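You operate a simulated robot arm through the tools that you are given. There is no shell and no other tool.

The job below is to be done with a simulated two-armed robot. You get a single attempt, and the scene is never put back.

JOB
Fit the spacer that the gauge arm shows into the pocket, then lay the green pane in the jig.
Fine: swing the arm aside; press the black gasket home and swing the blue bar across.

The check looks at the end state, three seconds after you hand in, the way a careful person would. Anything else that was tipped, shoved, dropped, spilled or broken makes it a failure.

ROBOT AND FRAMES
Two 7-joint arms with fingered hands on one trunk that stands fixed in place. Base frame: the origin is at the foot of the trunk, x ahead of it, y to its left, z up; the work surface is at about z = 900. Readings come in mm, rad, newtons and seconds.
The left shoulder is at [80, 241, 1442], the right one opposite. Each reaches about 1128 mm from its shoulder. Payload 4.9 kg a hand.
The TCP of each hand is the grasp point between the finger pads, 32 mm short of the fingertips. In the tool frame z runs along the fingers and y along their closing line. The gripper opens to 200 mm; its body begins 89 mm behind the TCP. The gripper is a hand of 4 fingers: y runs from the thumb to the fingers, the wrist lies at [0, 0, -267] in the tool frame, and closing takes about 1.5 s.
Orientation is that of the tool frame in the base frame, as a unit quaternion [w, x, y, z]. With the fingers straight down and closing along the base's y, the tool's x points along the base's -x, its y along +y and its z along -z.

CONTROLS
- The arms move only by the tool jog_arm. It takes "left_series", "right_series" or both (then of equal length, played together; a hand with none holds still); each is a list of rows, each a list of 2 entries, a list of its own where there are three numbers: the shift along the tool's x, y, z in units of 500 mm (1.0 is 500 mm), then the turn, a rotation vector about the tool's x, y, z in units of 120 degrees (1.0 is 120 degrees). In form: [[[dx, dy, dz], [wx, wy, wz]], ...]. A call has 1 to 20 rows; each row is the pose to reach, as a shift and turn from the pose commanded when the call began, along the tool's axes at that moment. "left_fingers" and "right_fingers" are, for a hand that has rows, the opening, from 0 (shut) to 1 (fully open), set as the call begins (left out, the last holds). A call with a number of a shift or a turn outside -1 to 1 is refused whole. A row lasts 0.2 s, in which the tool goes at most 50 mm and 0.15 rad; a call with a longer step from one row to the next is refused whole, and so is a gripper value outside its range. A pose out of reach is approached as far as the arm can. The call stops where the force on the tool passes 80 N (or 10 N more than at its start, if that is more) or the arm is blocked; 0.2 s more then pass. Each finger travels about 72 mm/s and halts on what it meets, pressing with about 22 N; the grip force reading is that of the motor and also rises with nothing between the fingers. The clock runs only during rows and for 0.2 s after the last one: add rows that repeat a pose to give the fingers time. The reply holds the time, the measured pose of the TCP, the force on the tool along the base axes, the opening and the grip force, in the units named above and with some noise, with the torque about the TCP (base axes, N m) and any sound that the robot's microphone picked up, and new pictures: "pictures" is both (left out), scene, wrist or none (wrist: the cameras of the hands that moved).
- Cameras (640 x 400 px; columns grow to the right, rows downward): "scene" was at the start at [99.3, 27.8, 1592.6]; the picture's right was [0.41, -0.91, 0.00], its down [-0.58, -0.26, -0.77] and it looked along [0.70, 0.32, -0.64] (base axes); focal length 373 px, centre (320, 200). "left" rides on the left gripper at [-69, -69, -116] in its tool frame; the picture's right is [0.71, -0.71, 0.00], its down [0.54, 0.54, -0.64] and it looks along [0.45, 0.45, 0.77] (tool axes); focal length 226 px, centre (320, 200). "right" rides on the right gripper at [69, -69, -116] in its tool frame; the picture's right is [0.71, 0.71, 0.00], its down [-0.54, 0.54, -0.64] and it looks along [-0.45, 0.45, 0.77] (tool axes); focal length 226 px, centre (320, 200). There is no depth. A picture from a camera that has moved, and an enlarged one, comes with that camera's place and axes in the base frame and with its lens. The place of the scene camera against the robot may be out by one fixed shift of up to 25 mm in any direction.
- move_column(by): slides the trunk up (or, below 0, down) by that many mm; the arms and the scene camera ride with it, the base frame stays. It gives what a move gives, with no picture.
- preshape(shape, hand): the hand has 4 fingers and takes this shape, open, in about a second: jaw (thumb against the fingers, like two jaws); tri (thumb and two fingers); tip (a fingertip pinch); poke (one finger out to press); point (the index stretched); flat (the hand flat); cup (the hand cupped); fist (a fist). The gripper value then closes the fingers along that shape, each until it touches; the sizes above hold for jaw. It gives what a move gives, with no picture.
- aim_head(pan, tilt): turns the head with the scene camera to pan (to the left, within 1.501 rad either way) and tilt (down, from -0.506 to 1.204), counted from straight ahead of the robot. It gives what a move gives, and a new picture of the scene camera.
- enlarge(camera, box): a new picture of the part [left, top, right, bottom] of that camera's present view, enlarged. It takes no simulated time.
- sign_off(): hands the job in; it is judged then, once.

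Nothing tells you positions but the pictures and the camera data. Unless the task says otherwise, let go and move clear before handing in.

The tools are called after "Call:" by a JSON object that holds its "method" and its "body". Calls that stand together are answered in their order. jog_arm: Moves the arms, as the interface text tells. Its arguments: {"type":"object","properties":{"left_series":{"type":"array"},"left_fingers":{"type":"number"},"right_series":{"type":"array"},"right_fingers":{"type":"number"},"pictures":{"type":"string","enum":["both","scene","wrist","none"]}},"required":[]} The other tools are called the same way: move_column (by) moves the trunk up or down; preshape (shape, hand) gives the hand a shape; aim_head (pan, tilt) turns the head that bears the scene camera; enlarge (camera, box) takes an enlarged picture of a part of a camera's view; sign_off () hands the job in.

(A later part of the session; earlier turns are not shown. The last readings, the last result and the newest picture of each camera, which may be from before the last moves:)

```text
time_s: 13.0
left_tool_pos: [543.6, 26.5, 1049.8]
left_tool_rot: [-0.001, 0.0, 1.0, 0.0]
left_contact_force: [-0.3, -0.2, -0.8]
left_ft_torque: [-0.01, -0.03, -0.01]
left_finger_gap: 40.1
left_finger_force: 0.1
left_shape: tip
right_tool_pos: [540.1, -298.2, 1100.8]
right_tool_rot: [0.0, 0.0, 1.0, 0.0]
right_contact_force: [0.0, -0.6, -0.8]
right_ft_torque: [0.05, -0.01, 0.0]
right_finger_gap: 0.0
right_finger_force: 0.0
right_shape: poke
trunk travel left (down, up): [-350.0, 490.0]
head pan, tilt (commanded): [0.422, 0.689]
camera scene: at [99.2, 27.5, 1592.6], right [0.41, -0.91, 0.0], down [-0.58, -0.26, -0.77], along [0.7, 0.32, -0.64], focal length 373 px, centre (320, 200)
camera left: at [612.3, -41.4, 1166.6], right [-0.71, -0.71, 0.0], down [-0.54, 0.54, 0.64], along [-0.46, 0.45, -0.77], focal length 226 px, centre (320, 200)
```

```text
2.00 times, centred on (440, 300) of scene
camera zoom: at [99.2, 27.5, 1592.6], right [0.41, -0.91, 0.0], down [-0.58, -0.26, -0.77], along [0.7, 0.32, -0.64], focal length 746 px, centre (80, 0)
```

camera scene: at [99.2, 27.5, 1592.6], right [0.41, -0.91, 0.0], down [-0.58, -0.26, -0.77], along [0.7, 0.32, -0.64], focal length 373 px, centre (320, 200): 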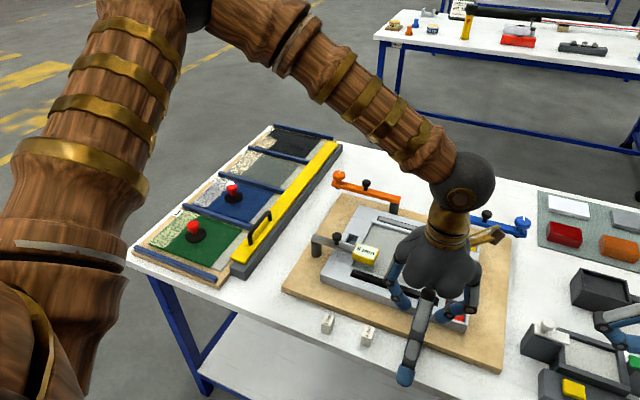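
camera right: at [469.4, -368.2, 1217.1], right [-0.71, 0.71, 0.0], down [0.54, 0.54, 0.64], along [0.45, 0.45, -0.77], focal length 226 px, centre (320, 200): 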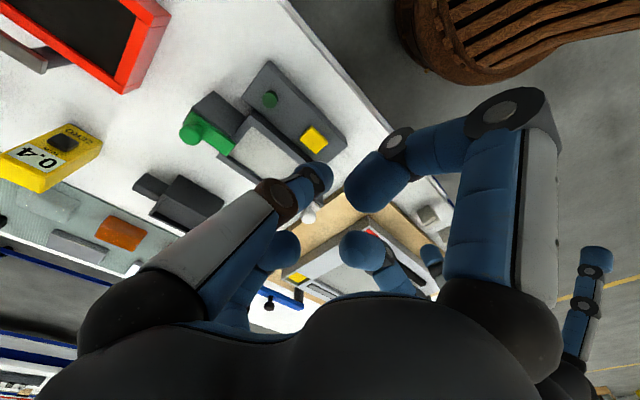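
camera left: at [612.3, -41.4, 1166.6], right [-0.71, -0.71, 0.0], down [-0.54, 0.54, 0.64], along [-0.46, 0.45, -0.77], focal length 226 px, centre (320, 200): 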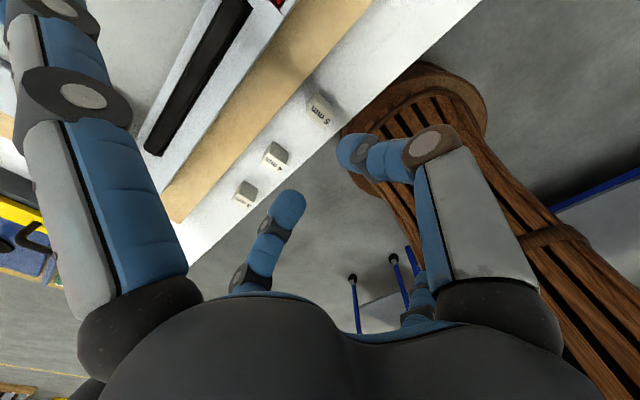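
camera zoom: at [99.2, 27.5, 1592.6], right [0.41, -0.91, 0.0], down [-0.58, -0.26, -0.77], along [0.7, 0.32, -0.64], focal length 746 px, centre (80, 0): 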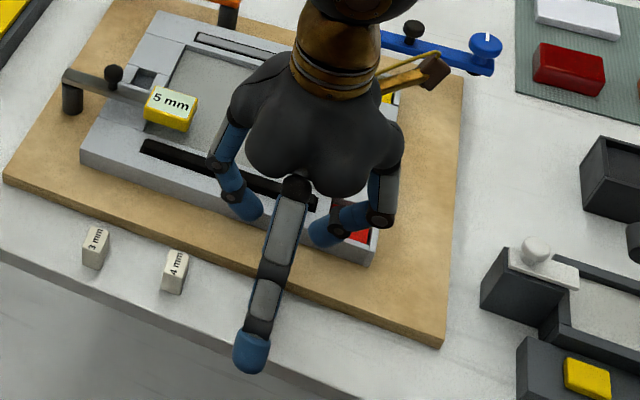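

In tip shape only the thumb and opposing finger close, which suits the spacer if I tilt the hand slightly. The gauge arm has to be out of the way first, so I'll switch the left hand to poke and bring it beside the tag's far side.

Call:
{"method": "preshape", "body": {"shape": "poke", "hand": "left"}}

Call:
{"method": "jog_arm", "body": {"left_series": [[[-0.068, 0.053, -0.03], [0, 0, 0]], [[-0.136, 0.106, -0.03], [0, 0, 0]], [[-0.204, 0.159, -0.03], [0, 0, 0]], [[-0.272, 0.212, -0.03], [0, 0, 0]], [[-0.341, 0.265, -0.03], [0, 0, 0]], [[-0.409, 0.318, 0.0], [0, 0, 0]], [[-0.409, 0.318, 0.0], [0, 0, 0]]]}}

```text
time_s: 13.9
left_tool_pos: [543.3, 26.4, 1050.4]
left_tool_rot: [0.0, -0.002, 1.0, 0.001]
left_contact_force: [-0.2, 0.3, -0.1]
left_ft_torque: [-0.01, -0.03, 0.0]
left_finger_gap: 0.0
left_finger_force: 0.0
left_shape: poke
right_tool_pos: [539.7, -298.0, 1101.0]
right_tool_rot: [-0.001, -0.001, 1.0, 0.0]
right_contact_force: [0.0, 0.0, 0.0]
right_ft_torque: [-0.04, 0.0, 0.01]
right_finger_gap: 0.1
right_finger_force: 0.0
right_shape: poke
trunk travel left (down, up): [-350.0, 490.0]
head pan, tilt (commanded): [0.422, 0.689]
```

```text
time_s: 15.5
left_tool_pos: [747.8, 187.9, 1048.5]
left_tool_rot: [0.0, -0.001, 1.0, -0.001]
left_contact_force: [-0.1, -1.0, 0.5]
left_ft_torque: [0.02, -0.06, -0.01]
left_finger_gap: 0.0
left_finger_force: 0.0
left_shape: poke
right_tool_pos: [539.5, -300.1, 1103.5]
right_tool_rot: [0.0, 0.0, 1.0, 0.0]
right_contact_force: [-0.3, 0.7, -0.3]
right_ft_torque: [0.0, 0.01, 0.03]
right_finger_gap: 0.1
right_finger_force: 0.0
right_shape: poke
trunk travel left (down, up): [-350.0, 490.0]
head pan, tilt (commanded): [0.422, 0.689]
camera scene: at [98.3, 27.3, 1592.7], right [0.41, -0.91, 0.0], down [-0.58, -0.26, -0.77], along [0.7, 0.32, -0.64], focal length 373 px, centre (320, 200)
camera left: at [816.3, 120.1, 1165.9], right [-0.71, -0.71, 0.0], down [-0.54, 0.54, 0.64], along [-0.46, 0.45, -0.77], focal length 226 px, centre (320, 200)
```

scene: 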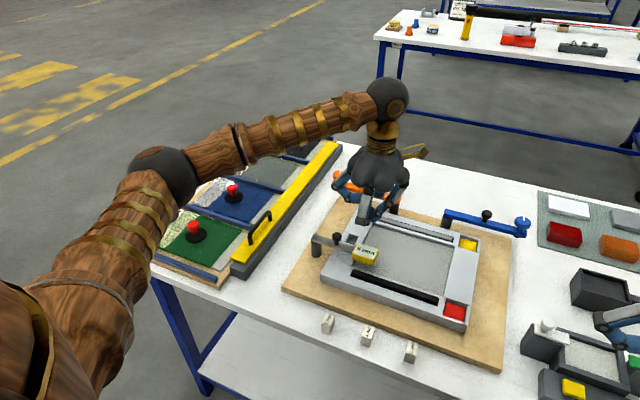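
left: 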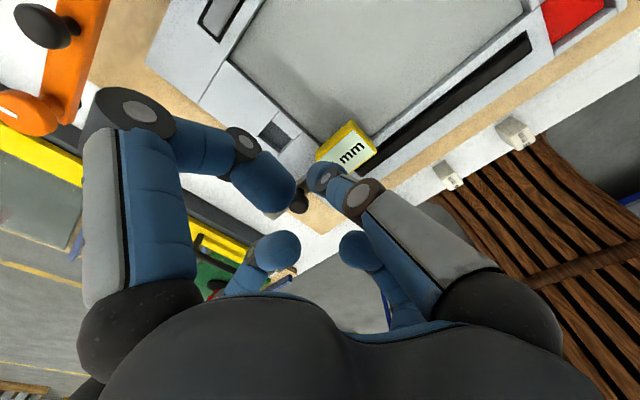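

The poke finger is beside the tag, still well above it. I'll enlarge for a precise fix on the tag, pocket and frame before lowering.

Call:
{"method": "enlarge", "body": {"camera": "left", "box": [180, 60, 420, 230]}}

Call:
{"method": "enlarge", "body": {"camera": "scene", "box": [300, 180, 420, 290]}}

```text
2.35 times, centred on (300, 145) of left
camera zoom: at [816.3, 120.1, 1165.9], right [-0.71, -0.71, 0.0], down [-0.54, 0.54, 0.64], along [-0.46, 0.45, -0.77], focal length 532 px, centre (367, 329)
```

zoom: 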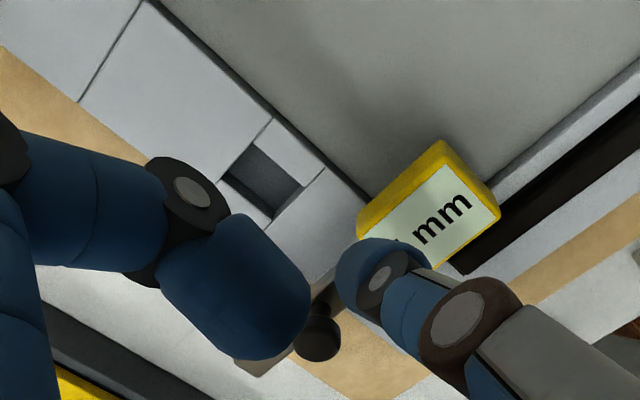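

```text
3.64 times, centred on (360, 235) of scene
camera zoom: at [98.3, 27.3, 1592.7], right [0.41, -0.91, 0.0], down [-0.58, -0.26, -0.77], along [0.7, 0.32, -0.64], focal length 1356 px, centre (174, 73)
```

zoom: 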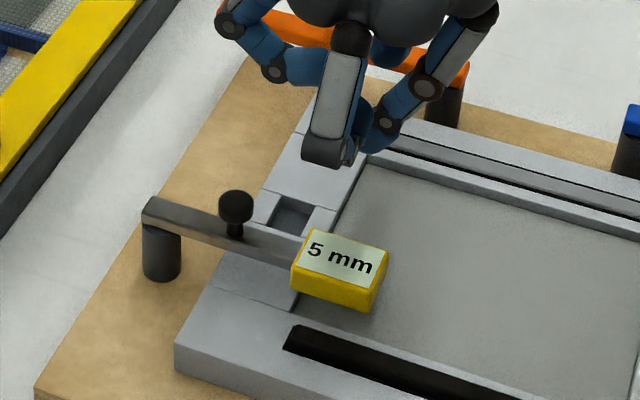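

The tag spans about x 690–727, y 156–207, and the pocket centre is about (769, 241). I'll lower the poke fingertip beside the tag's far face.

Call:
{"method": "jog_arm", "body": {"left_series": [[[0, 0, 0.09], [0, 0, 0]], [[0, 0, 0.18], [0, 0, 0]], [[0, 0, 0.18], [0, 0, 0]]]}}

Call:
{"method": "enlarge", "body": {"camera": "scene", "box": [300, 180, 420, 290]}}

Call:
{"method": "enlarge", "body": {"camera": "left", "box": [220, 60, 460, 230]}}

```text
time_s: 16.3
left_tool_pos: [745.2, 187.8, 959.9]
left_tool_rot: [-0.001, -0.001, 1.0, 0.001]
left_contact_force: [-0.1, 0.0, 0.8]
left_ft_torque: [0.01, -0.01, 0.03]
left_finger_gap: 0.2
left_finger_force: 0.1
left_shape: poke
right_tool_pos: [538.7, -298.9, 1101.3]
right_tool_rot: [0.0, -0.001, 1.0, 0.0]
right_contact_force: [-0.1, -0.3, -0.8]
right_ft_torque: [0.0, -0.01, 0.0]
right_finger_gap: 0.2
right_finger_force: 0.0
right_shape: poke
trunk travel left (down, up): [-350.0, 490.0]
head pan, tilt (commanded): [0.422, 0.689]
camera scene: at [98.4, 27.6, 1592.7], right [0.41, -0.91, 0.0], down [-0.58, -0.26, -0.77], along [0.7, 0.32, -0.64], focal length 373 px, centre (320, 200)
camera left: at [814.7, 120.0, 1077.0], right [-0.71, -0.71, 0.0], down [-0.54, 0.54, 0.64], along [-0.46, 0.45, -0.77], focal length 226 px, centre (320, 200)
```

scene: 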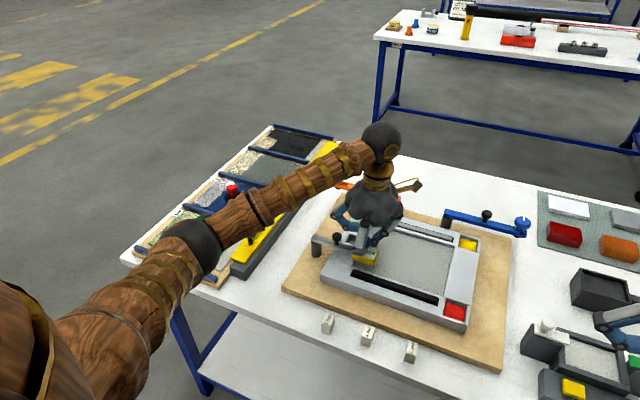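
left: 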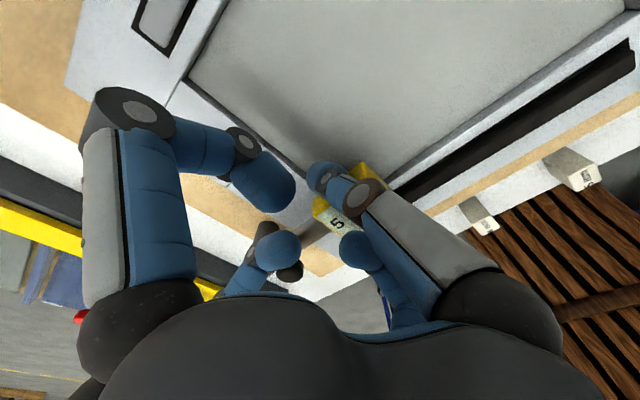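

```text
3.64 times, centred on (360, 235) of scene
camera zoom: at [98.4, 27.6, 1592.7], right [0.41, -0.91, 0.0], down [-0.58, -0.26, -0.77], along [0.7, 0.32, -0.64], focal length 1356 px, centre (174, 73)
```

zoom: 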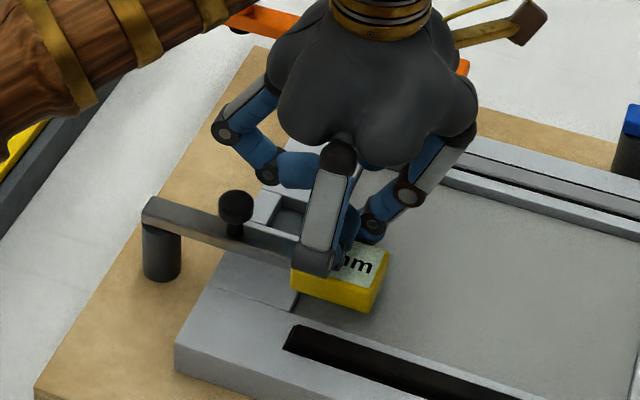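

```text
2.35 times, centred on (340, 145) of left
camera zoom: at [814.7, 120.0, 1077.0], right [-0.71, -0.71, 0.0], down [-0.54, 0.54, 0.64], along [-0.46, 0.45, -0.77], focal length 532 px, centre (273, 329)
```

zoom: 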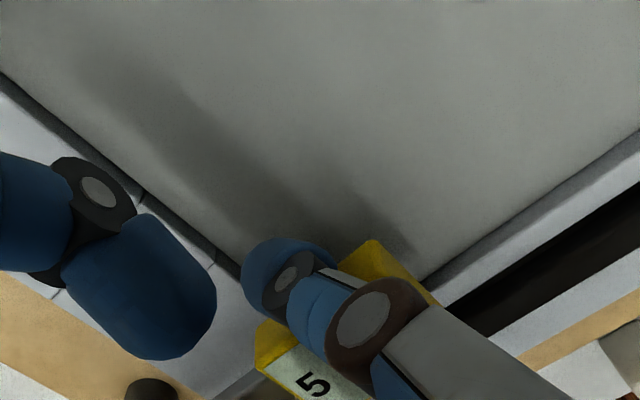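

The fingertip is beside the tag's far face with no contact yet. I'll push the arm along its arc about the post toward the near-left, first half.

Call:
{"method": "jog_arm", "body": {"left_series": [[[0.012, -0.004, 0], [0, 0, 0]], [[0.023, -0.005, 0], [0, 0, 0]], [[0.044, -0.009, 0], [0, 0, 0]], [[0.0656, -0.0116, 0], [0, 0, 0]], [[0.087, -0.0116, 0], [0, 0, 0]], [[0.1086, -0.0108, 0], [0, 0, 0]], [[0.13, -0.007, 0], [0, 0, 0]], [[0.151, -0.0024, 0], [0, 0, 0]], [[0.171, 0.0055, 0], [0, 0, 0]], [[0.191, 0.0132, 0], [0, 0, 0]]]}}

```text
time_s: 18.5
left_tool_pos: [649.1, 192.4, 961.6]
left_tool_rot: [-0.001, -0.001, 1.0, -0.001]
left_contact_force: [1.5, -0.3, -0.1]
left_ft_torque: [0.0, 0.0, -0.01]
left_finger_gap: 0.2
left_finger_force: 0.2
left_shape: poke
right_tool_pos: [539.6, -297.0, 1102.0]
right_tool_rot: [0.0, 0.0, 1.0, 0.0]
right_contact_force: [-1.5, 0.2, 0.4]
right_ft_torque: [0.03, 0.0, 0.0]
right_finger_gap: 0.2
right_finger_force: 0.1
right_shape: poke
trunk travel left (down, up): [-350.0, 490.0]
head pan, tilt (commanded): [0.422, 0.689]
camera scene: at [98.9, 27.9, 1592.6], right [0.41, -0.91, 0.0], down [-0.58, -0.26, -0.77], along [0.7, 0.32, -0.64], focal length 373 px, centre (320, 200)
camera left: at [720.3, 124.9, 1077.2], right [-0.71, -0.71, 0.0], down [-0.54, 0.54, 0.64], along [-0.46, 0.45, -0.77], focal length 226 px, centre (320, 200)
```

scene: 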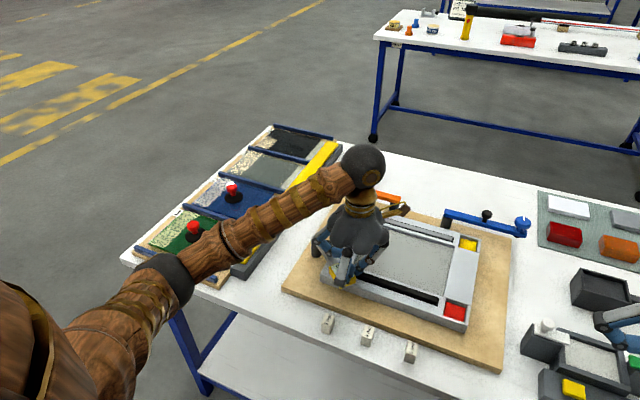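
left: 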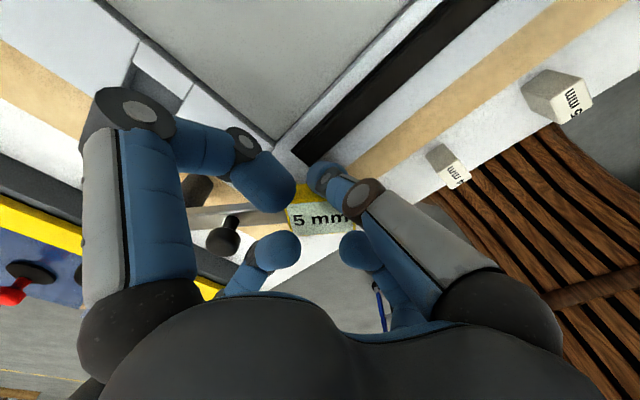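

The arm is swinging freely with little force. I'll carry on along the arc to a little past 90°.

Call:
{"method": "jog_arm", "body": {"left_series": [[[0.0184, 0.0112, 0], [0, 0, 0]], [[0.0368, 0.0224, 0], [0, 0, 0]], [[0.0531, 0.0366, 0], [0, 0, 0]], [[0.0694, 0.0508, 0], [0, 0, 0]], [[0.0829, 0.0676, 0], [0, 0, 0]], [[0.0964, 0.0844, 0], [0, 0, 0]], [[0.1068, 0.1032, 0], [0, 0, 0]], [[0.1172, 0.122, 0], [0, 0, 0]], [[0.1241, 0.1424, 0], [0, 0, 0]], [[0.131, 0.1628, 0], [0, 0, 0]], [[0.1343, 0.1841, 0], [0, 0, 0]], [[0.1376, 0.2054, 0], [0, 0, 0]], [[0.138, 0.227, 0], [0, 0, 0]]]}}

```text
time_s: 21.3
left_tool_pos: [583.2, 301.5, 963.8]
left_tool_rot: [0.002, 0.001, 1.0, 0.0]
left_contact_force: [9.6, -37.0, 22.4]
left_ft_torque: [-1.11, -0.26, 0.07]
left_finger_gap: 0.0
left_finger_force: 0.0
left_shape: poke
right_tool_pos: [538.8, -302.7, 1101.8]
right_tool_rot: [0.001, 0.0, 1.0, 0.003]
right_contact_force: [-0.3, 0.7, 0.3]
right_ft_torque: [0.02, -0.01, -0.01]
right_finger_gap: 0.1
right_finger_force: 0.1
right_shape: poke
trunk travel left (down, up): [-350.0, 490.0]
head pan, tilt (commanded): [0.422, 0.689]
camera scene: at [98.2, 19.3, 1593.3], right [0.41, -0.91, 0.0], down [-0.58, -0.25, -0.77], along [0.71, 0.32, -0.63], focal length 373 px, centre (320, 200)
camera left: at [652.0, 231.9, 1080.3], right [-0.71, -0.71, 0.0], down [-0.54, 0.54, 0.64], along [-0.45, 0.46, -0.77], focal length 226 px, centre (320, 200)
```

scene: 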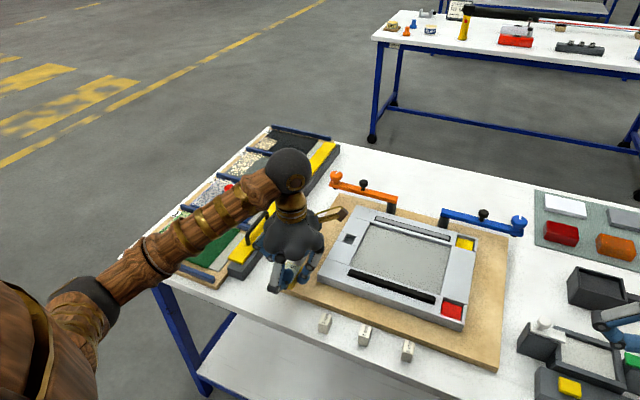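
left: 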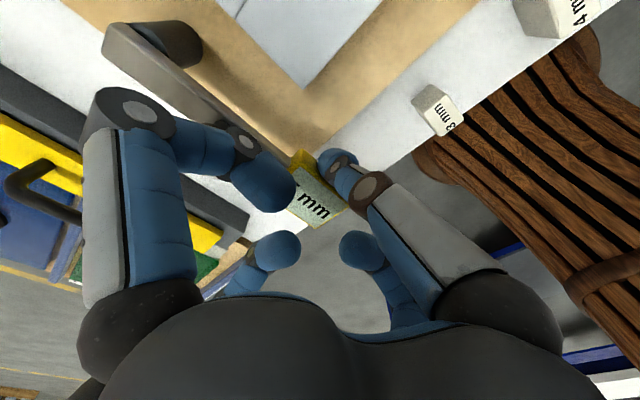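

The arm has reached its stop past 90°, with about 37 N on the finger. I'll back the finger off and lift clear, then check the arm.

Call:
{"method": "jog_arm", "body": {"left_series": [[[0, -0.03, 0], [0, 0, 0]], [[0, -0.06, 0], [0, 0, 0]], [[0, -0.06, -0.08], [0, 0, 0]], [[0, -0.06, -0.16], [0, 0, 0]], [[0, -0.06, -0.24], [0, 0, 0]]]}}

Call:
{"method": "enlarge", "body": {"camera": "scene", "box": [240, 160, 480, 370]}}

```text
time_s: 22.5
left_tool_pos: [581.0, 275.7, 1079.1]
left_tool_rot: [0.0, 0.0, 1.0, 0.0]
left_contact_force: [1.2, 0.4, -0.6]
left_ft_torque: [0.01, -0.01, -0.01]
left_finger_gap: 0.1
left_finger_force: 0.0
left_shape: poke
right_tool_pos: [540.8, -298.1, 1102.1]
right_tool_rot: [0.001, 0.0, 1.0, 0.0]
right_contact_force: [0.1, -1.3, -0.3]
right_ft_torque: [-0.01, 0.02, -0.02]
right_finger_gap: 0.0
right_finger_force: 0.2
right_shape: poke
trunk travel left (down, up): [-350.0, 490.0]
head pan, tilt (commanded): [0.422, 0.689]
camera scene: at [98.3, 27.8, 1592.6], right [0.41, -0.91, 0.0], down [-0.58, -0.26, -0.77], along [0.7, 0.32, -0.64], focal length 373 px, centre (320, 200)
camera left: at [651.2, 207.6, 1195.8], right [-0.71, -0.71, 0.0], down [-0.54, 0.54, 0.64], along [-0.46, 0.45, -0.77], focal length 226 px, centre (320, 200)
```

scene: 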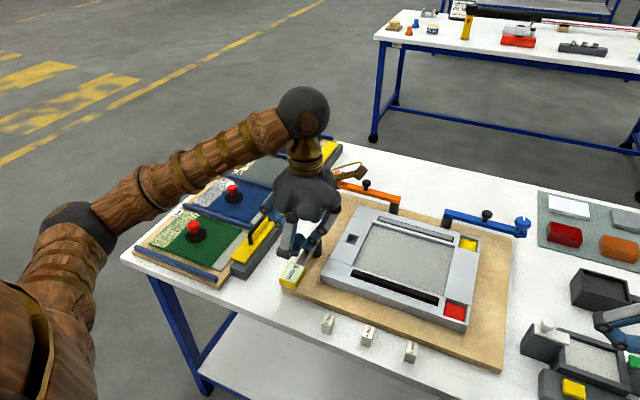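
left: 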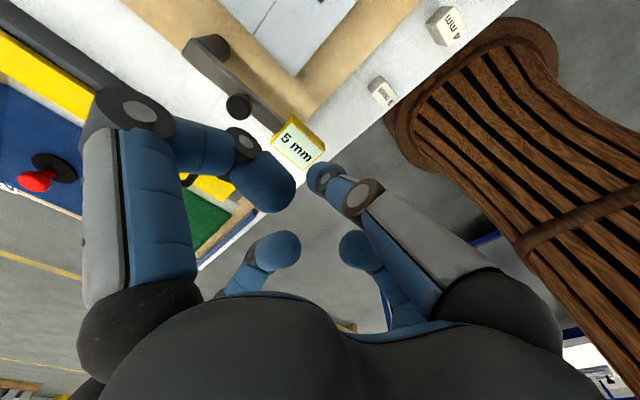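

```text
1.90 times, centred on (360, 265) of scene
camera zoom: at [98.3, 27.8, 1592.6], right [0.41, -0.91, 0.0], down [-0.58, -0.26, -0.77], along [0.7, 0.32, -0.64], focal length 710 px, centre (244, 76)
```

zoom: 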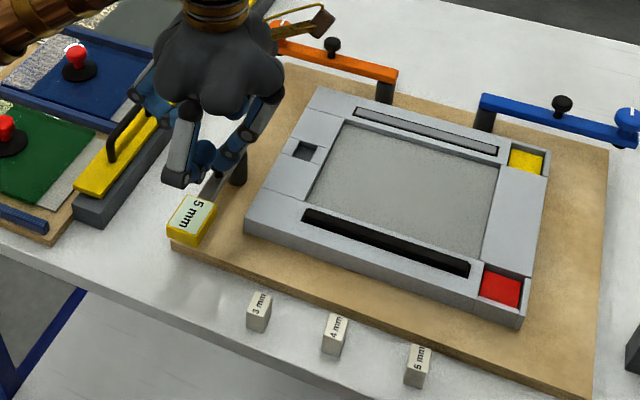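

The gauge arm now points away, clear of the jig. Next I'll set the left hand to tip shape and go above the 5 mm spacer with a slight tilt.

Call:
{"method": "preshape", "body": {"shape": "tip", "hand": "left"}}

Call:
{"method": "jog_arm", "body": {"left_series": [[[0.0133, -0.0833, 0], [0, -0.01, 0]], [[0.0267, -0.1667, 0], [0, -0.02, 0]], [[0.04, -0.25, 0], [0, -0.03, 0]], [[0.0533, -0.3333, 0], [0, -0.04, 0]], [[0.0667, -0.4167, 0], [0, -0.05, 0]], [[0.08, -0.5, 0.02], [0, -0.05, 0]], [[0.08, -0.5, 0.1], [0, -0.05, 0]], [[0.08, -0.5, 0.18], [0, -0.05, 0]], [[0.08, -0.5, 0.2], [0, -0.05, 0]]], "left_fingers": 0.3}}

```text
time_s: 23.4
left_tool_pos: [582.9, 274.5, 1079.8]
left_tool_rot: [-0.002, -0.001, 1.0, -0.001]
left_contact_force: [0.5, 0.9, 0.3]
left_ft_torque: [-0.01, 0.02, 0.0]
left_finger_gap: 199.9
left_finger_force: 0.0
left_shape: tip
right_tool_pos: [539.2, -298.2, 1101.3]
right_tool_rot: [0.0, -0.001, 1.0, 0.0]
right_contact_force: [0.0, -0.2, 0.7]
right_ft_torque: [-0.01, -0.01, -0.01]
right_finger_gap: 0.1
right_finger_force: 0.0
right_shape: poke
trunk travel left (down, up): [-350.0, 490.0]
head pan, tilt (commanded): [0.422, 0.689]
```

```text
time_s: 25.4
left_tool_pos: [542.9, 25.4, 979.4]
left_tool_rot: [0.053, -0.001, 0.999, 0.0]
left_contact_force: [-0.5, 0.2, -0.5]
left_ft_torque: [0.01, 0.02, 0.02]
left_finger_gap: 60.6
left_finger_force: 0.0
left_shape: tip
left hand out of reach, approached as far as the arm can: row 6
right_tool_pos: [539.8, -298.9, 1102.9]
right_tool_rot: [0.0, 0.0, 1.0, 0.0]
right_contact_force: [0.2, 0.4, 0.0]
right_ft_torque: [0.0, 0.0, -0.02]
right_finger_gap: 0.0
right_finger_force: 0.0
right_shape: poke
trunk travel left (down, up): [-350.0, 490.0]
head pan, tilt (commanded): [0.422, 0.689]
camera scene: at [99.6, 26.9, 1592.6], right [0.41, -0.91, 0.0], down [-0.58, -0.26, -0.77], along [0.7, 0.32, -0.64], focal length 373 px, centre (320, 200)
camera left: at [599.6, -43.8, 1101.5], right [-0.7, -0.71, -0.07], down [-0.61, 0.54, 0.58], along [-0.37, 0.45, -0.81], focal length 226 px, centre (320, 200)
```

scene: 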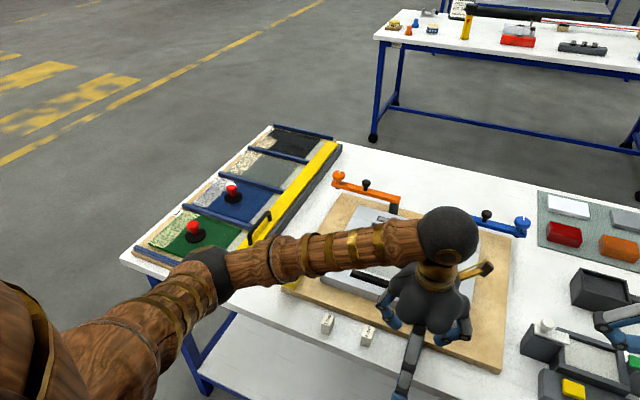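
left: 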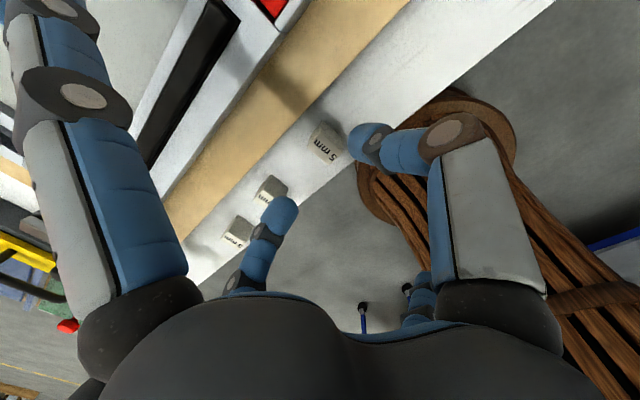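

The hand is over the spacer with the small tilt. I'll zoom in to align the pinch with the spacer.

Call:
{"method": "enlarge", "body": {"camera": "left", "box": [220, 90, 420, 250]}}

Call:
{"method": "enlarge", "body": {"camera": "scene", "box": [350, 250, 500, 400]}}

```text
2.50 times, centred on (320, 170) of left
camera zoom: at [599.6, -43.8, 1101.5], right [-0.7, -0.71, -0.07], down [-0.61, 0.54, 0.58], along [-0.37, 0.45, -0.81], focal length 565 px, centre (320, 275)
```

zoom: 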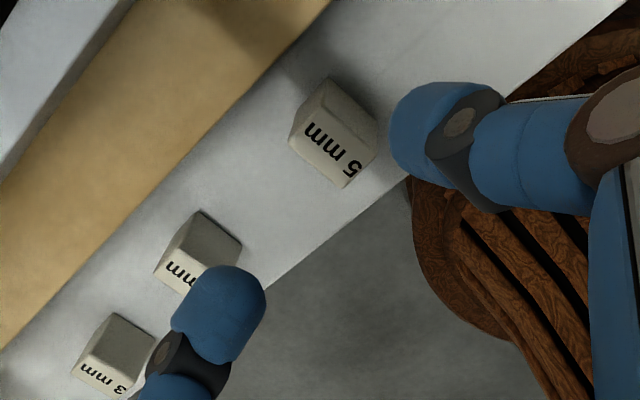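

```text
2.67 times, centred on (425, 325) of scene
camera zoom: at [99.6, 26.9, 1592.6], right [0.41, -0.91, 0.0], down [-0.58, -0.26, -0.77], along [0.7, 0.32, -0.64], focal length 995 px, centre (40, -133)
```

zoom: 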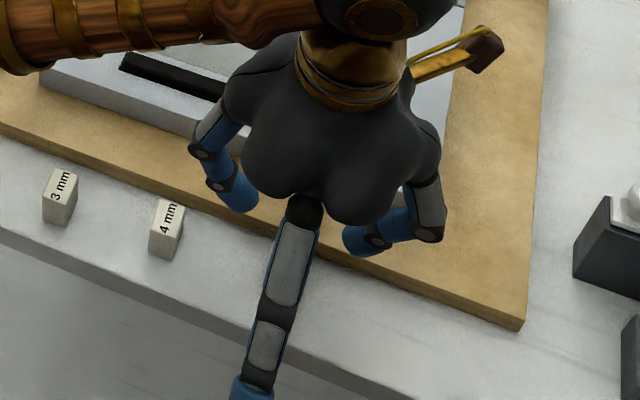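

Call:
{"method": "enlarge", "body": {"camera": "left", "box": [290, 100, 400, 180]}}

```text
5.00 times, centred on (345, 140) of left
camera zoom: at [599.6, -43.8, 1101.5], right [-0.7, -0.71, -0.07], down [-0.61, 0.54, 0.58], along [-0.37, 0.45, -0.81], focal length 1130 px, centre (195, 500)
```

zoom: 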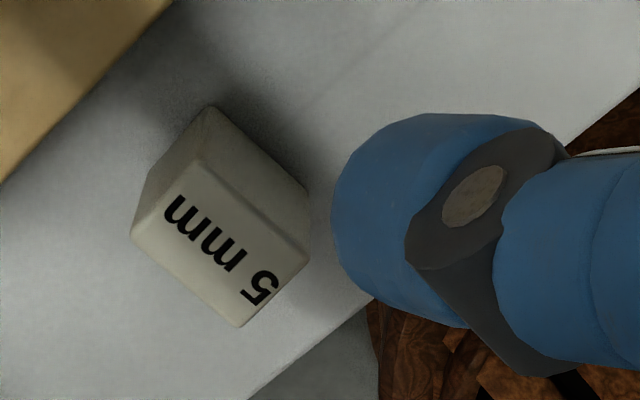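

The spacer's top centre is about (544, 25.5, 892) and the pinch is aligned in y. I'll lower to just above it and check again.

Call:
{"method": "jog_arm", "body": {"left_series": [[[0.0041, 0, 0.0291], [0, 0, 0]], [[0.0082, 0, 0.0581], [0, 0, 0]], [[0.0123, 0, 0.0872], [0, 0, 0]], [[0.0123, 0, 0.0872], [0, 0, 0]]], "left_fingers": 0.25}}

Call:
{"method": "enlarge", "body": {"camera": "left", "box": [220, 90, 420, 250]}}

Call:
{"method": "enlarge", "body": {"camera": "scene", "box": [350, 280, 470, 400]}}

```text
time_s: 26.4
left_tool_pos: [540.3, 24.0, 934.9]
left_tool_rot: [0.052, 0.0, 0.999, 0.0]
left_contact_force: [-0.4, -0.2, -0.1]
left_ft_torque: [-0.02, -0.03, -0.01]
left_finger_gap: 50.2
left_finger_force: 0.1
left_shape: tip
right_tool_pos: [540.3, -299.8, 1101.8]
right_tool_rot: [0.0, 0.0, 1.0, 0.0]
right_contact_force: [0.3, 0.8, 0.2]
right_ft_torque: [0.04, -0.01, 0.01]
right_finger_gap: 0.0
right_finger_force: 0.0
right_shape: poke
trunk travel left (down, up): [-350.0, 490.0]
head pan, tilt (commanded): [0.422, 0.689]
camera scene: at [99.3, 27.4, 1592.6], right [0.41, -0.91, 0.0], down [-0.58, -0.26, -0.77], along [0.7, 0.32, -0.64], focal length 373 px, centre (320, 200)
camera left: at [597.2, -43.7, 1057.5], right [-0.7, -0.71, -0.07], down [-0.61, 0.54, 0.58], along [-0.37, 0.45, -0.81], focal length 226 px, centre (320, 200)
```

scene: 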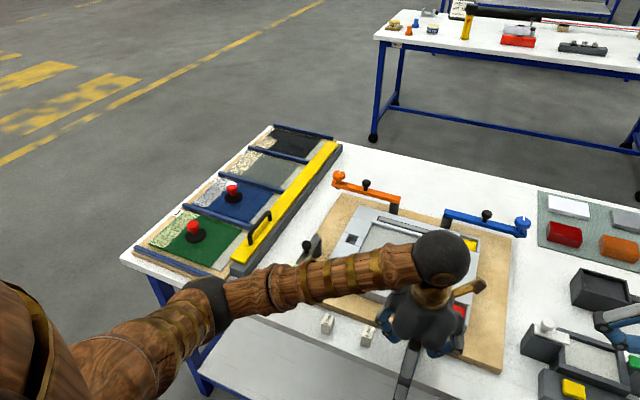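
left: 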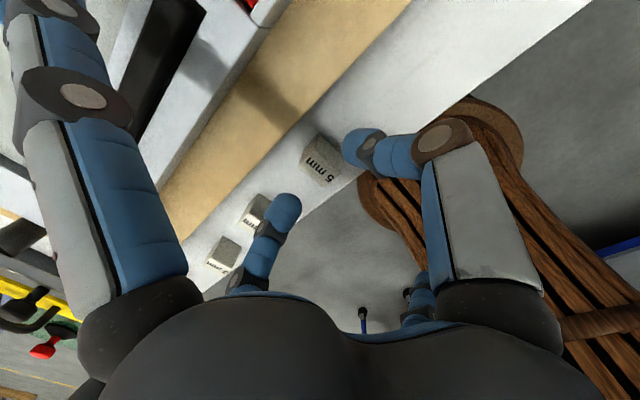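

```text
2.50 times, centred on (320, 170) of left
camera zoom: at [597.2, -43.7, 1057.5], right [-0.7, -0.71, -0.07], down [-0.61, 0.54, 0.58], along [-0.37, 0.45, -0.81], focal length 565 px, centre (320, 275)
```

zoom: 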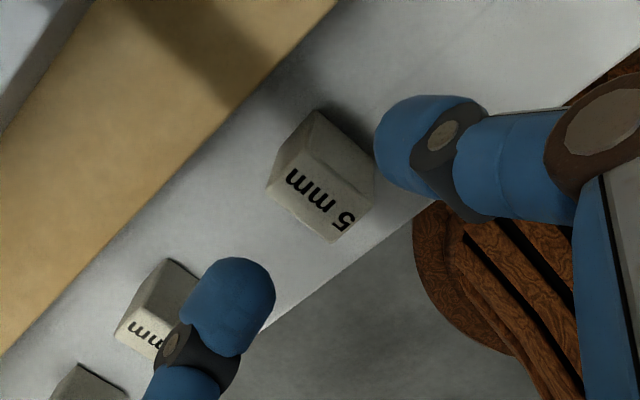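

```text
3.33 times, centred on (410, 340) of scene
camera zoom: at [99.3, 27.4, 1592.6], right [0.41, -0.91, 0.0], down [-0.58, -0.26, -0.77], along [0.7, 0.32, -0.64], focal length 1243 px, centre (20, -267)
```

zoom: 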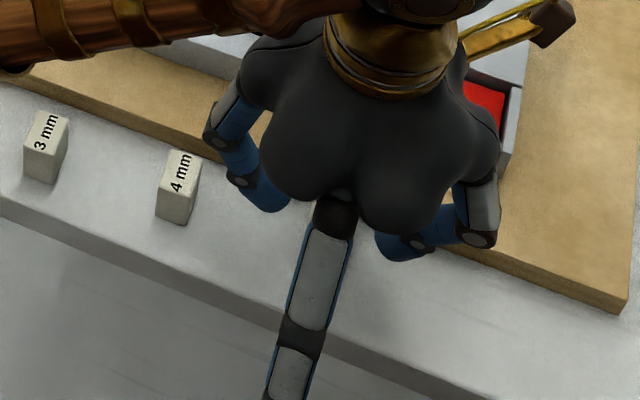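

The tips straddle the spacer symmetrically, with their lower ends just above its top. I'll lower about 20 mm in small steps, then check the force.

Call:
{"method": "jog_arm", "body": {"left_series": [[[0.0011, 0.001, 0.0099], [0, 0, 0]], [[0.0021, 0.001, 0.0199], [0, 0, 0]], [[0.0032, 0.001, 0.0298], [0, 0, 0]], [[0.0043, 0.001, 0.0398], [0, 0, 0]], [[0.0043, 0.001, 0.0398], [0, 0, 0]]], "pictures": "wrist"}}

Call:
{"method": "enlarge", "body": {"camera": "left", "box": [220, 90, 420, 250]}}

```text
time_s: 27.6
left_tool_pos: [540.9, 27.4, 916.0]
left_tool_rot: [0.051, 0.0, 0.999, 0.0]
left_contact_force: [0.1, 0.7, -0.9]
left_ft_torque: [0.02, -0.01, 0.0]
left_finger_gap: 50.5
left_finger_force: 0.0
left_shape: tip
right_tool_pos: [539.4, -297.2, 1101.8]
right_tool_rot: [0.001, 0.0, 1.0, 0.0]
right_contact_force: [-0.2, 0.0, 0.0]
right_ft_torque: [0.03, 0.0, 0.01]
right_finger_gap: 0.0
right_finger_force: 0.0
right_shape: poke
trunk travel left (down, up): [-350.0, 490.0]
head pan, tilt (commanded): [0.422, 0.689]
camera left: at [597.6, -41.5, 1038.5], right [-0.7, -0.71, -0.07], down [-0.61, 0.54, 0.58], along [-0.37, 0.45, -0.81], focal length 226 px, centre (320, 200)
```

left: 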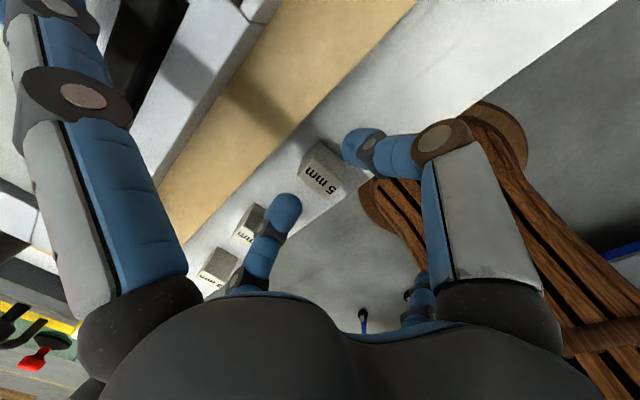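

```text
2.50 times, centred on (320, 170) of left
camera zoom: at [597.6, -41.5, 1038.5], right [-0.7, -0.71, -0.07], down [-0.61, 0.54, 0.58], along [-0.37, 0.45, -0.81], focal length 565 px, centre (320, 275)
```

zoom: 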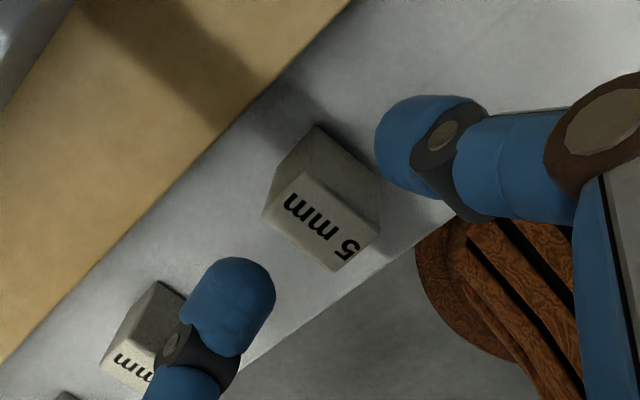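

The spacer's top is centred between the tips, but the tips are only a few millimetres below it. I'll go down another 5 mm, then close.

Call:
{"method": "jog_arm", "body": {"left_series": [[[0.0003, -0.002, 0.005], [0, 0, 0]], [[0.0006, -0.003, 0.01], [0, 0, 0]], [[0.0006, -0.003, 0.01], [0, 0, 0]]], "pictures": "none"}}

```text
time_s: 28.4
left_tool_pos: [541.0, 25.1, 908.7]
left_tool_rot: [0.051, -0.001, 0.999, 0.0]
left_contact_force: [0.6, 0.7, 0.6]
left_ft_torque: [0.01, -0.01, 0.01]
left_finger_gap: 50.4
left_finger_force: 0.0
left_shape: tip
right_tool_pos: [540.1, -297.4, 1101.4]
right_tool_rot: [0.0, 0.0, 1.0, 0.0]
right_contact_force: [-0.1, 0.3, 0.3]
right_ft_torque: [0.03, 0.0, -0.01]
right_finger_gap: 0.0
right_finger_force: 0.1
right_shape: poke
trunk travel left (down, up): [-350.0, 490.0]
head pan, tilt (commanded): [0.422, 0.689]
```

No contact with the table yet. Closing the pinch on the spacer now.

Call:
{"method": "jog_arm", "body": {"left_series": [[[0, 0, 0], [0, 0, 0]], [[0, 0, 0], [0, 0, 0]], [[0, 0, 0], [0, 0, 0]], [[0, 0, 0], [0, 0, 0]], [[0, 0, 0], [0, 0, 0]], [[0, 0, 0], [0, 0, 0]]], "left_fingers": 0.0, "pictures": "wrist"}}

Call:
{"method": "enlarge", "body": {"camera": "left", "box": [220, 90, 420, 250]}}

```text
time_s: 29.8
left_tool_pos: [541.1, 24.1, 910.9]
left_tool_rot: [0.052, 0.0, 0.999, 0.0]
left_contact_force: [0.0, -0.5, -0.2]
left_ft_torque: [0.03, 0.01, 0.0]
left_finger_gap: 17.1
left_finger_force: 22.4
left_shape: tip
right_tool_pos: [541.1, -298.3, 1101.1]
right_tool_rot: [-0.001, 0.0, 1.0, 0.0]
right_contact_force: [-0.4, 0.2, -0.2]
right_ft_torque: [-0.01, -0.01, 0.02]
right_finger_gap: 0.1
right_finger_force: 0.1
right_shape: poke
trunk travel left (down, up): [-350.0, 490.0]
head pan, tilt (commanded): [0.422, 0.689]
camera left: at [598.1, -43.0, 1033.7], right [-0.7, -0.71, -0.07], down [-0.61, 0.54, 0.58], along [-0.37, 0.45, -0.81], focal length 226 px, centre (320, 200)
```

left: 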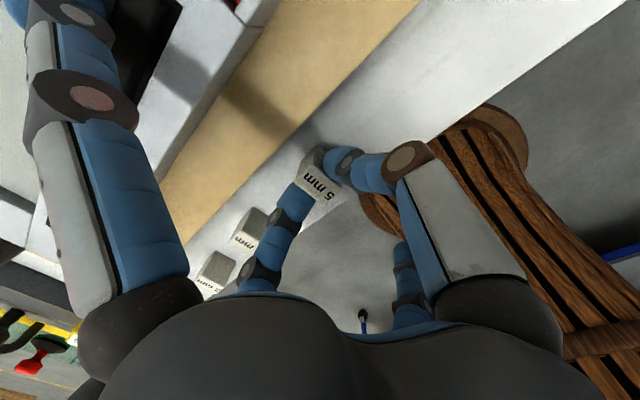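

```text
2.50 times, centred on (320, 170) of left
camera zoom: at [598.1, -43.0, 1033.7], right [-0.7, -0.71, -0.07], down [-0.61, 0.54, 0.58], along [-0.37, 0.45, -0.81], focal length 565 px, centre (320, 275)
```

zoom: 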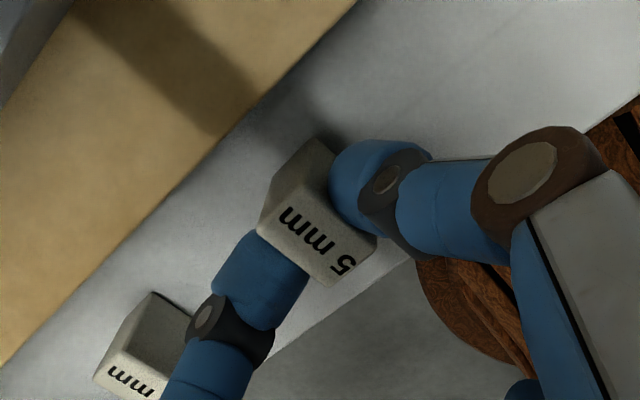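

The spacer is gripped (17 mm gap, 22 N). I'll lift it and carry it over the pocket, keeping the tilt.

Call:
{"method": "jog_arm", "body": {"left_series": [[[-0.0032, 0, -0.03], [0, 0, 0]], [[-0.0064, 0, -0.0597], [0, 0, 0]], [[-0.0127, 0, -0.1193], [0, 0, 0]], [[-0.0191, 0, -0.179], [0, 0, 0]], [[-0.083, 0.0616, -0.1722], [0, 0, 0]], [[-0.1469, 0.1231, -0.1654], [0, 0, 0]], [[-0.2108, 0.1847, -0.1586], [0, 0, 0]], [[-0.2748, 0.2463, -0.1518], [0, 0, 0]], [[-0.3387, 0.3079, -0.145], [0, 0, 0]], [[-0.4026, 0.3694, -0.1382], [0, 0, 0]], [[-0.4665, 0.431, -0.1314], [0, 0, 0]], [[-0.4665, 0.431, -0.1314], [0, 0, 0]]]}}

Call:
{"method": "enlarge", "body": {"camera": "left", "box": [220, 60, 440, 240]}}

Call:
{"method": "enlarge", "body": {"camera": "scene", "box": [280, 150, 440, 290]}}

```text
time_s: 32.4
left_tool_pos: [766.4, 240.9, 1002.6]
left_tool_rot: [0.052, 0.0, 0.999, -0.001]
left_contact_force: [0.4, -0.5, 0.1]
left_ft_torque: [-0.01, -0.02, 0.03]
left_finger_gap: 16.8
left_finger_force: 21.6
left_shape: tip
right_tool_pos: [539.9, -297.9, 1101.1]
right_tool_rot: [0.001, 0.0, 1.0, 0.0]
right_contact_force: [-0.3, -0.8, -0.5]
right_ft_torque: [-0.01, -0.03, 0.01]
right_finger_gap: 0.1
right_finger_force: 0.0
right_shape: poke
trunk travel left (down, up): [-350.0, 490.0]
head pan, tilt (commanded): [0.422, 0.689]
camera scene: at [98.7, 27.2, 1592.7], right [0.41, -0.91, 0.0], down [-0.58, -0.26, -0.77], along [0.7, 0.32, -0.64], focal length 373 px, centre (320, 200)
camera left: at [822.7, 171.6, 1125.6], right [-0.7, -0.71, -0.07], down [-0.61, 0.54, 0.58], along [-0.37, 0.45, -0.81], focal length 226 px, centre (320, 200)
```

scene: 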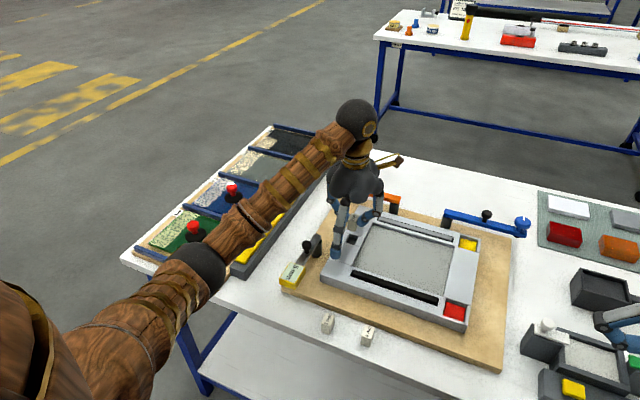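
left: 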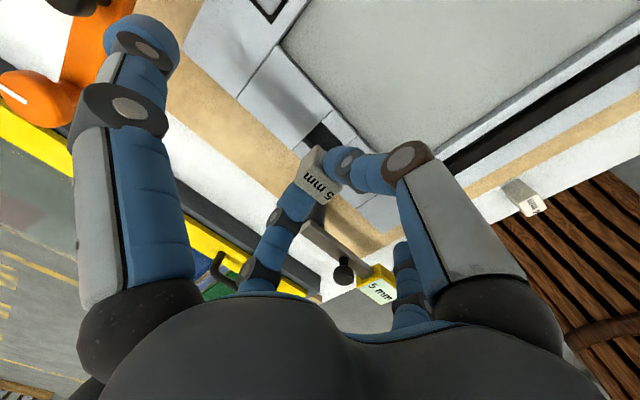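

```text
2.22 times, centred on (330, 150) of left
camera zoom: at [822.7, 171.6, 1125.6], right [-0.7, -0.71, -0.07], down [-0.61, 0.54, 0.58], along [-0.37, 0.45, -0.81], focal length 502 px, centre (298, 311)
```

zoom: 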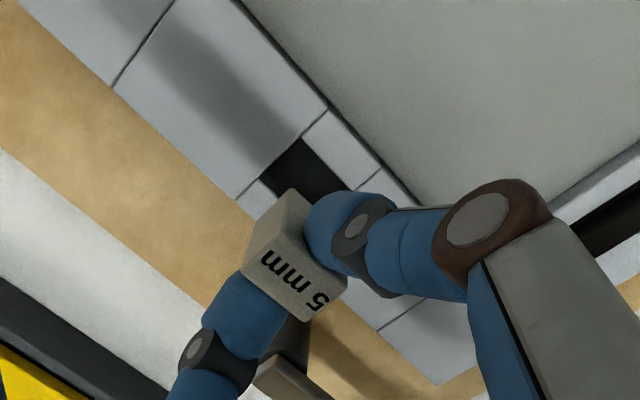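

```text
2.86 times, centred on (360, 220) of scene
camera zoom: at [98.7, 27.2, 1592.7], right [0.41, -0.91, 0.0], down [-0.58, -0.26, -0.77], along [0.7, 0.32, -0.64], focal length 1066 px, centre (206, 143)
```

zoom: 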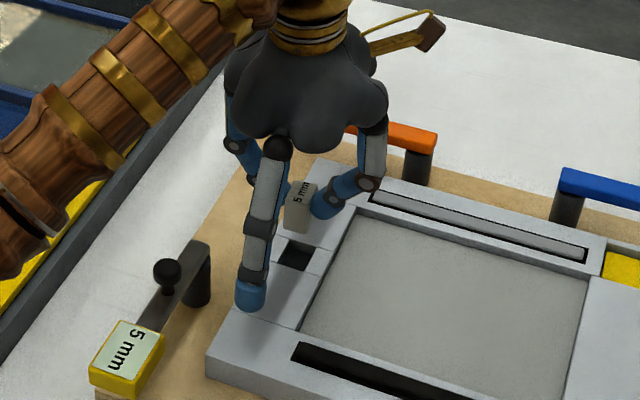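

The spacer is held upright, but the fingertips reach nearly to its bottom, so it can't go into the pocket this way. I'll set it down on the flat rail block just nearer than the pocket (about x 720, y 241) and re-grip it higher.

Call:
{"method": "jog_arm", "body": {"left_series": [[[0.0465, 0, -0.005], [0, 0, 0]], [[0.093, 0, -0.0099], [0, 0, 0]], [[0.098, 0, 0.0375], [0, 0, 0]], [[0.1031, 0, 0.0847], [0, 0, 0]], [[0.1031, 0, 0.0847], [0, 0, 0]]]}}

Call:
{"method": "enlarge", "body": {"camera": "left", "box": [220, 60, 440, 240]}}

Call:
{"method": "enlarge", "body": {"camera": "scene", "box": [290, 180, 410, 290]}}

```text
time_s: 33.6
left_tool_pos: [717.8, 240.0, 957.1]
left_tool_rot: [0.055, -0.001, 0.999, 0.0]
left_contact_force: [-0.8, -2.4, 27.2]
left_ft_torque: [-0.1, -0.01, -0.01]
left_finger_gap: 18.4
left_finger_force: 22.2
left_shape: tip
right_tool_pos: [538.8, -299.3, 1102.8]
right_tool_rot: [0.001, 0.0, 1.0, -0.001]
right_contact_force: [0.0, -0.3, 0.1]
right_ft_torque: [0.0, 0.05, 0.0]
right_finger_gap: 0.1
right_finger_force: 0.0
right_shape: poke
trunk travel left (down, up): [-350.0, 490.0]
head pan, tilt (commanded): [0.422, 0.689]
camera scene: at [96.9, 26.5, 1593.3], right [0.41, -0.91, 0.0], down [-0.58, -0.26, -0.77], along [0.7, 0.32, -0.64], focal length 373 px, centre (320, 200)
camera left: at [774.3, 172.2, 1080.7], right [-0.7, -0.71, -0.08], down [-0.61, 0.54, 0.58], along [-0.37, 0.45, -0.81], focal length 226 px, centre (320, 200)
```

scene: 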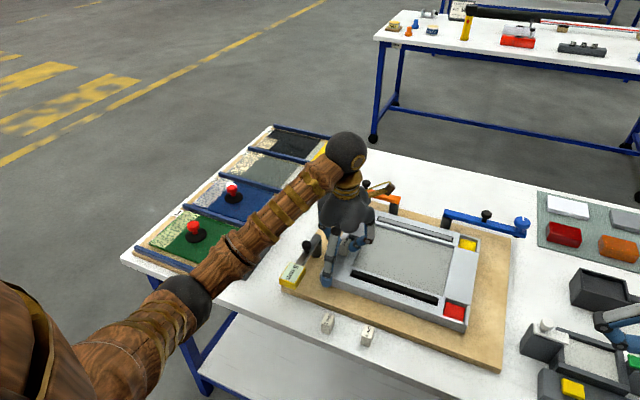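
left: 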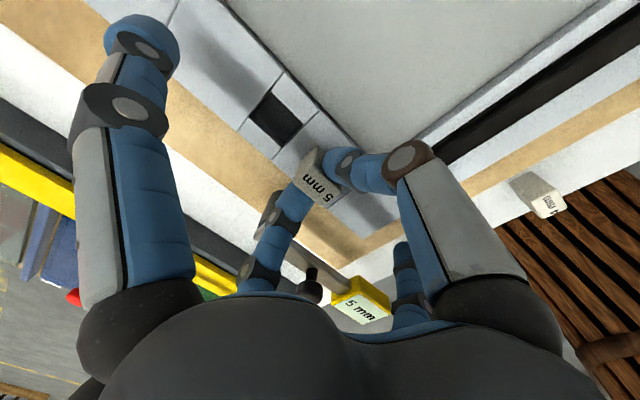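

```text
2.22 times, centred on (330, 150) of left
camera zoom: at [774.3, 172.2, 1080.7], right [-0.7, -0.71, -0.08], down [-0.61, 0.54, 0.58], along [-0.37, 0.45, -0.81], focal length 502 px, centre (298, 311)
```

zoom: 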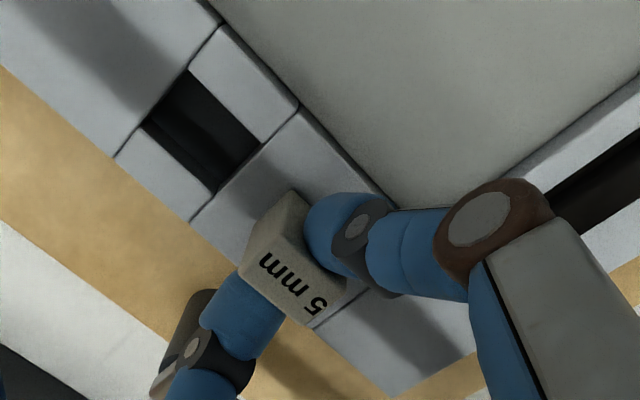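

```text
3.64 times, centred on (350, 235) of scene
camera zoom: at [96.9, 26.5, 1593.3], right [0.41, -0.91, 0.0], down [-0.58, -0.26, -0.77], along [0.7, 0.32, -0.64], focal length 1356 px, centre (211, 73)
```

zoom: 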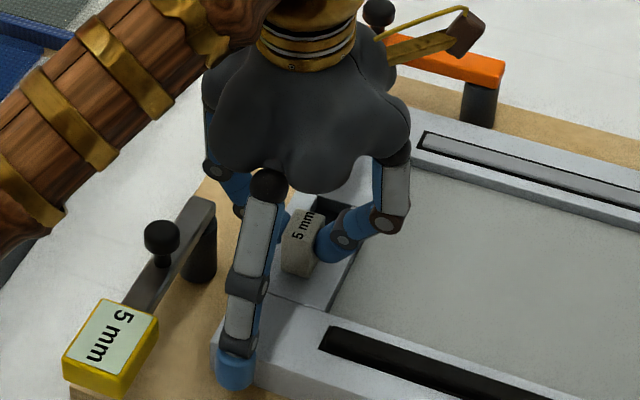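

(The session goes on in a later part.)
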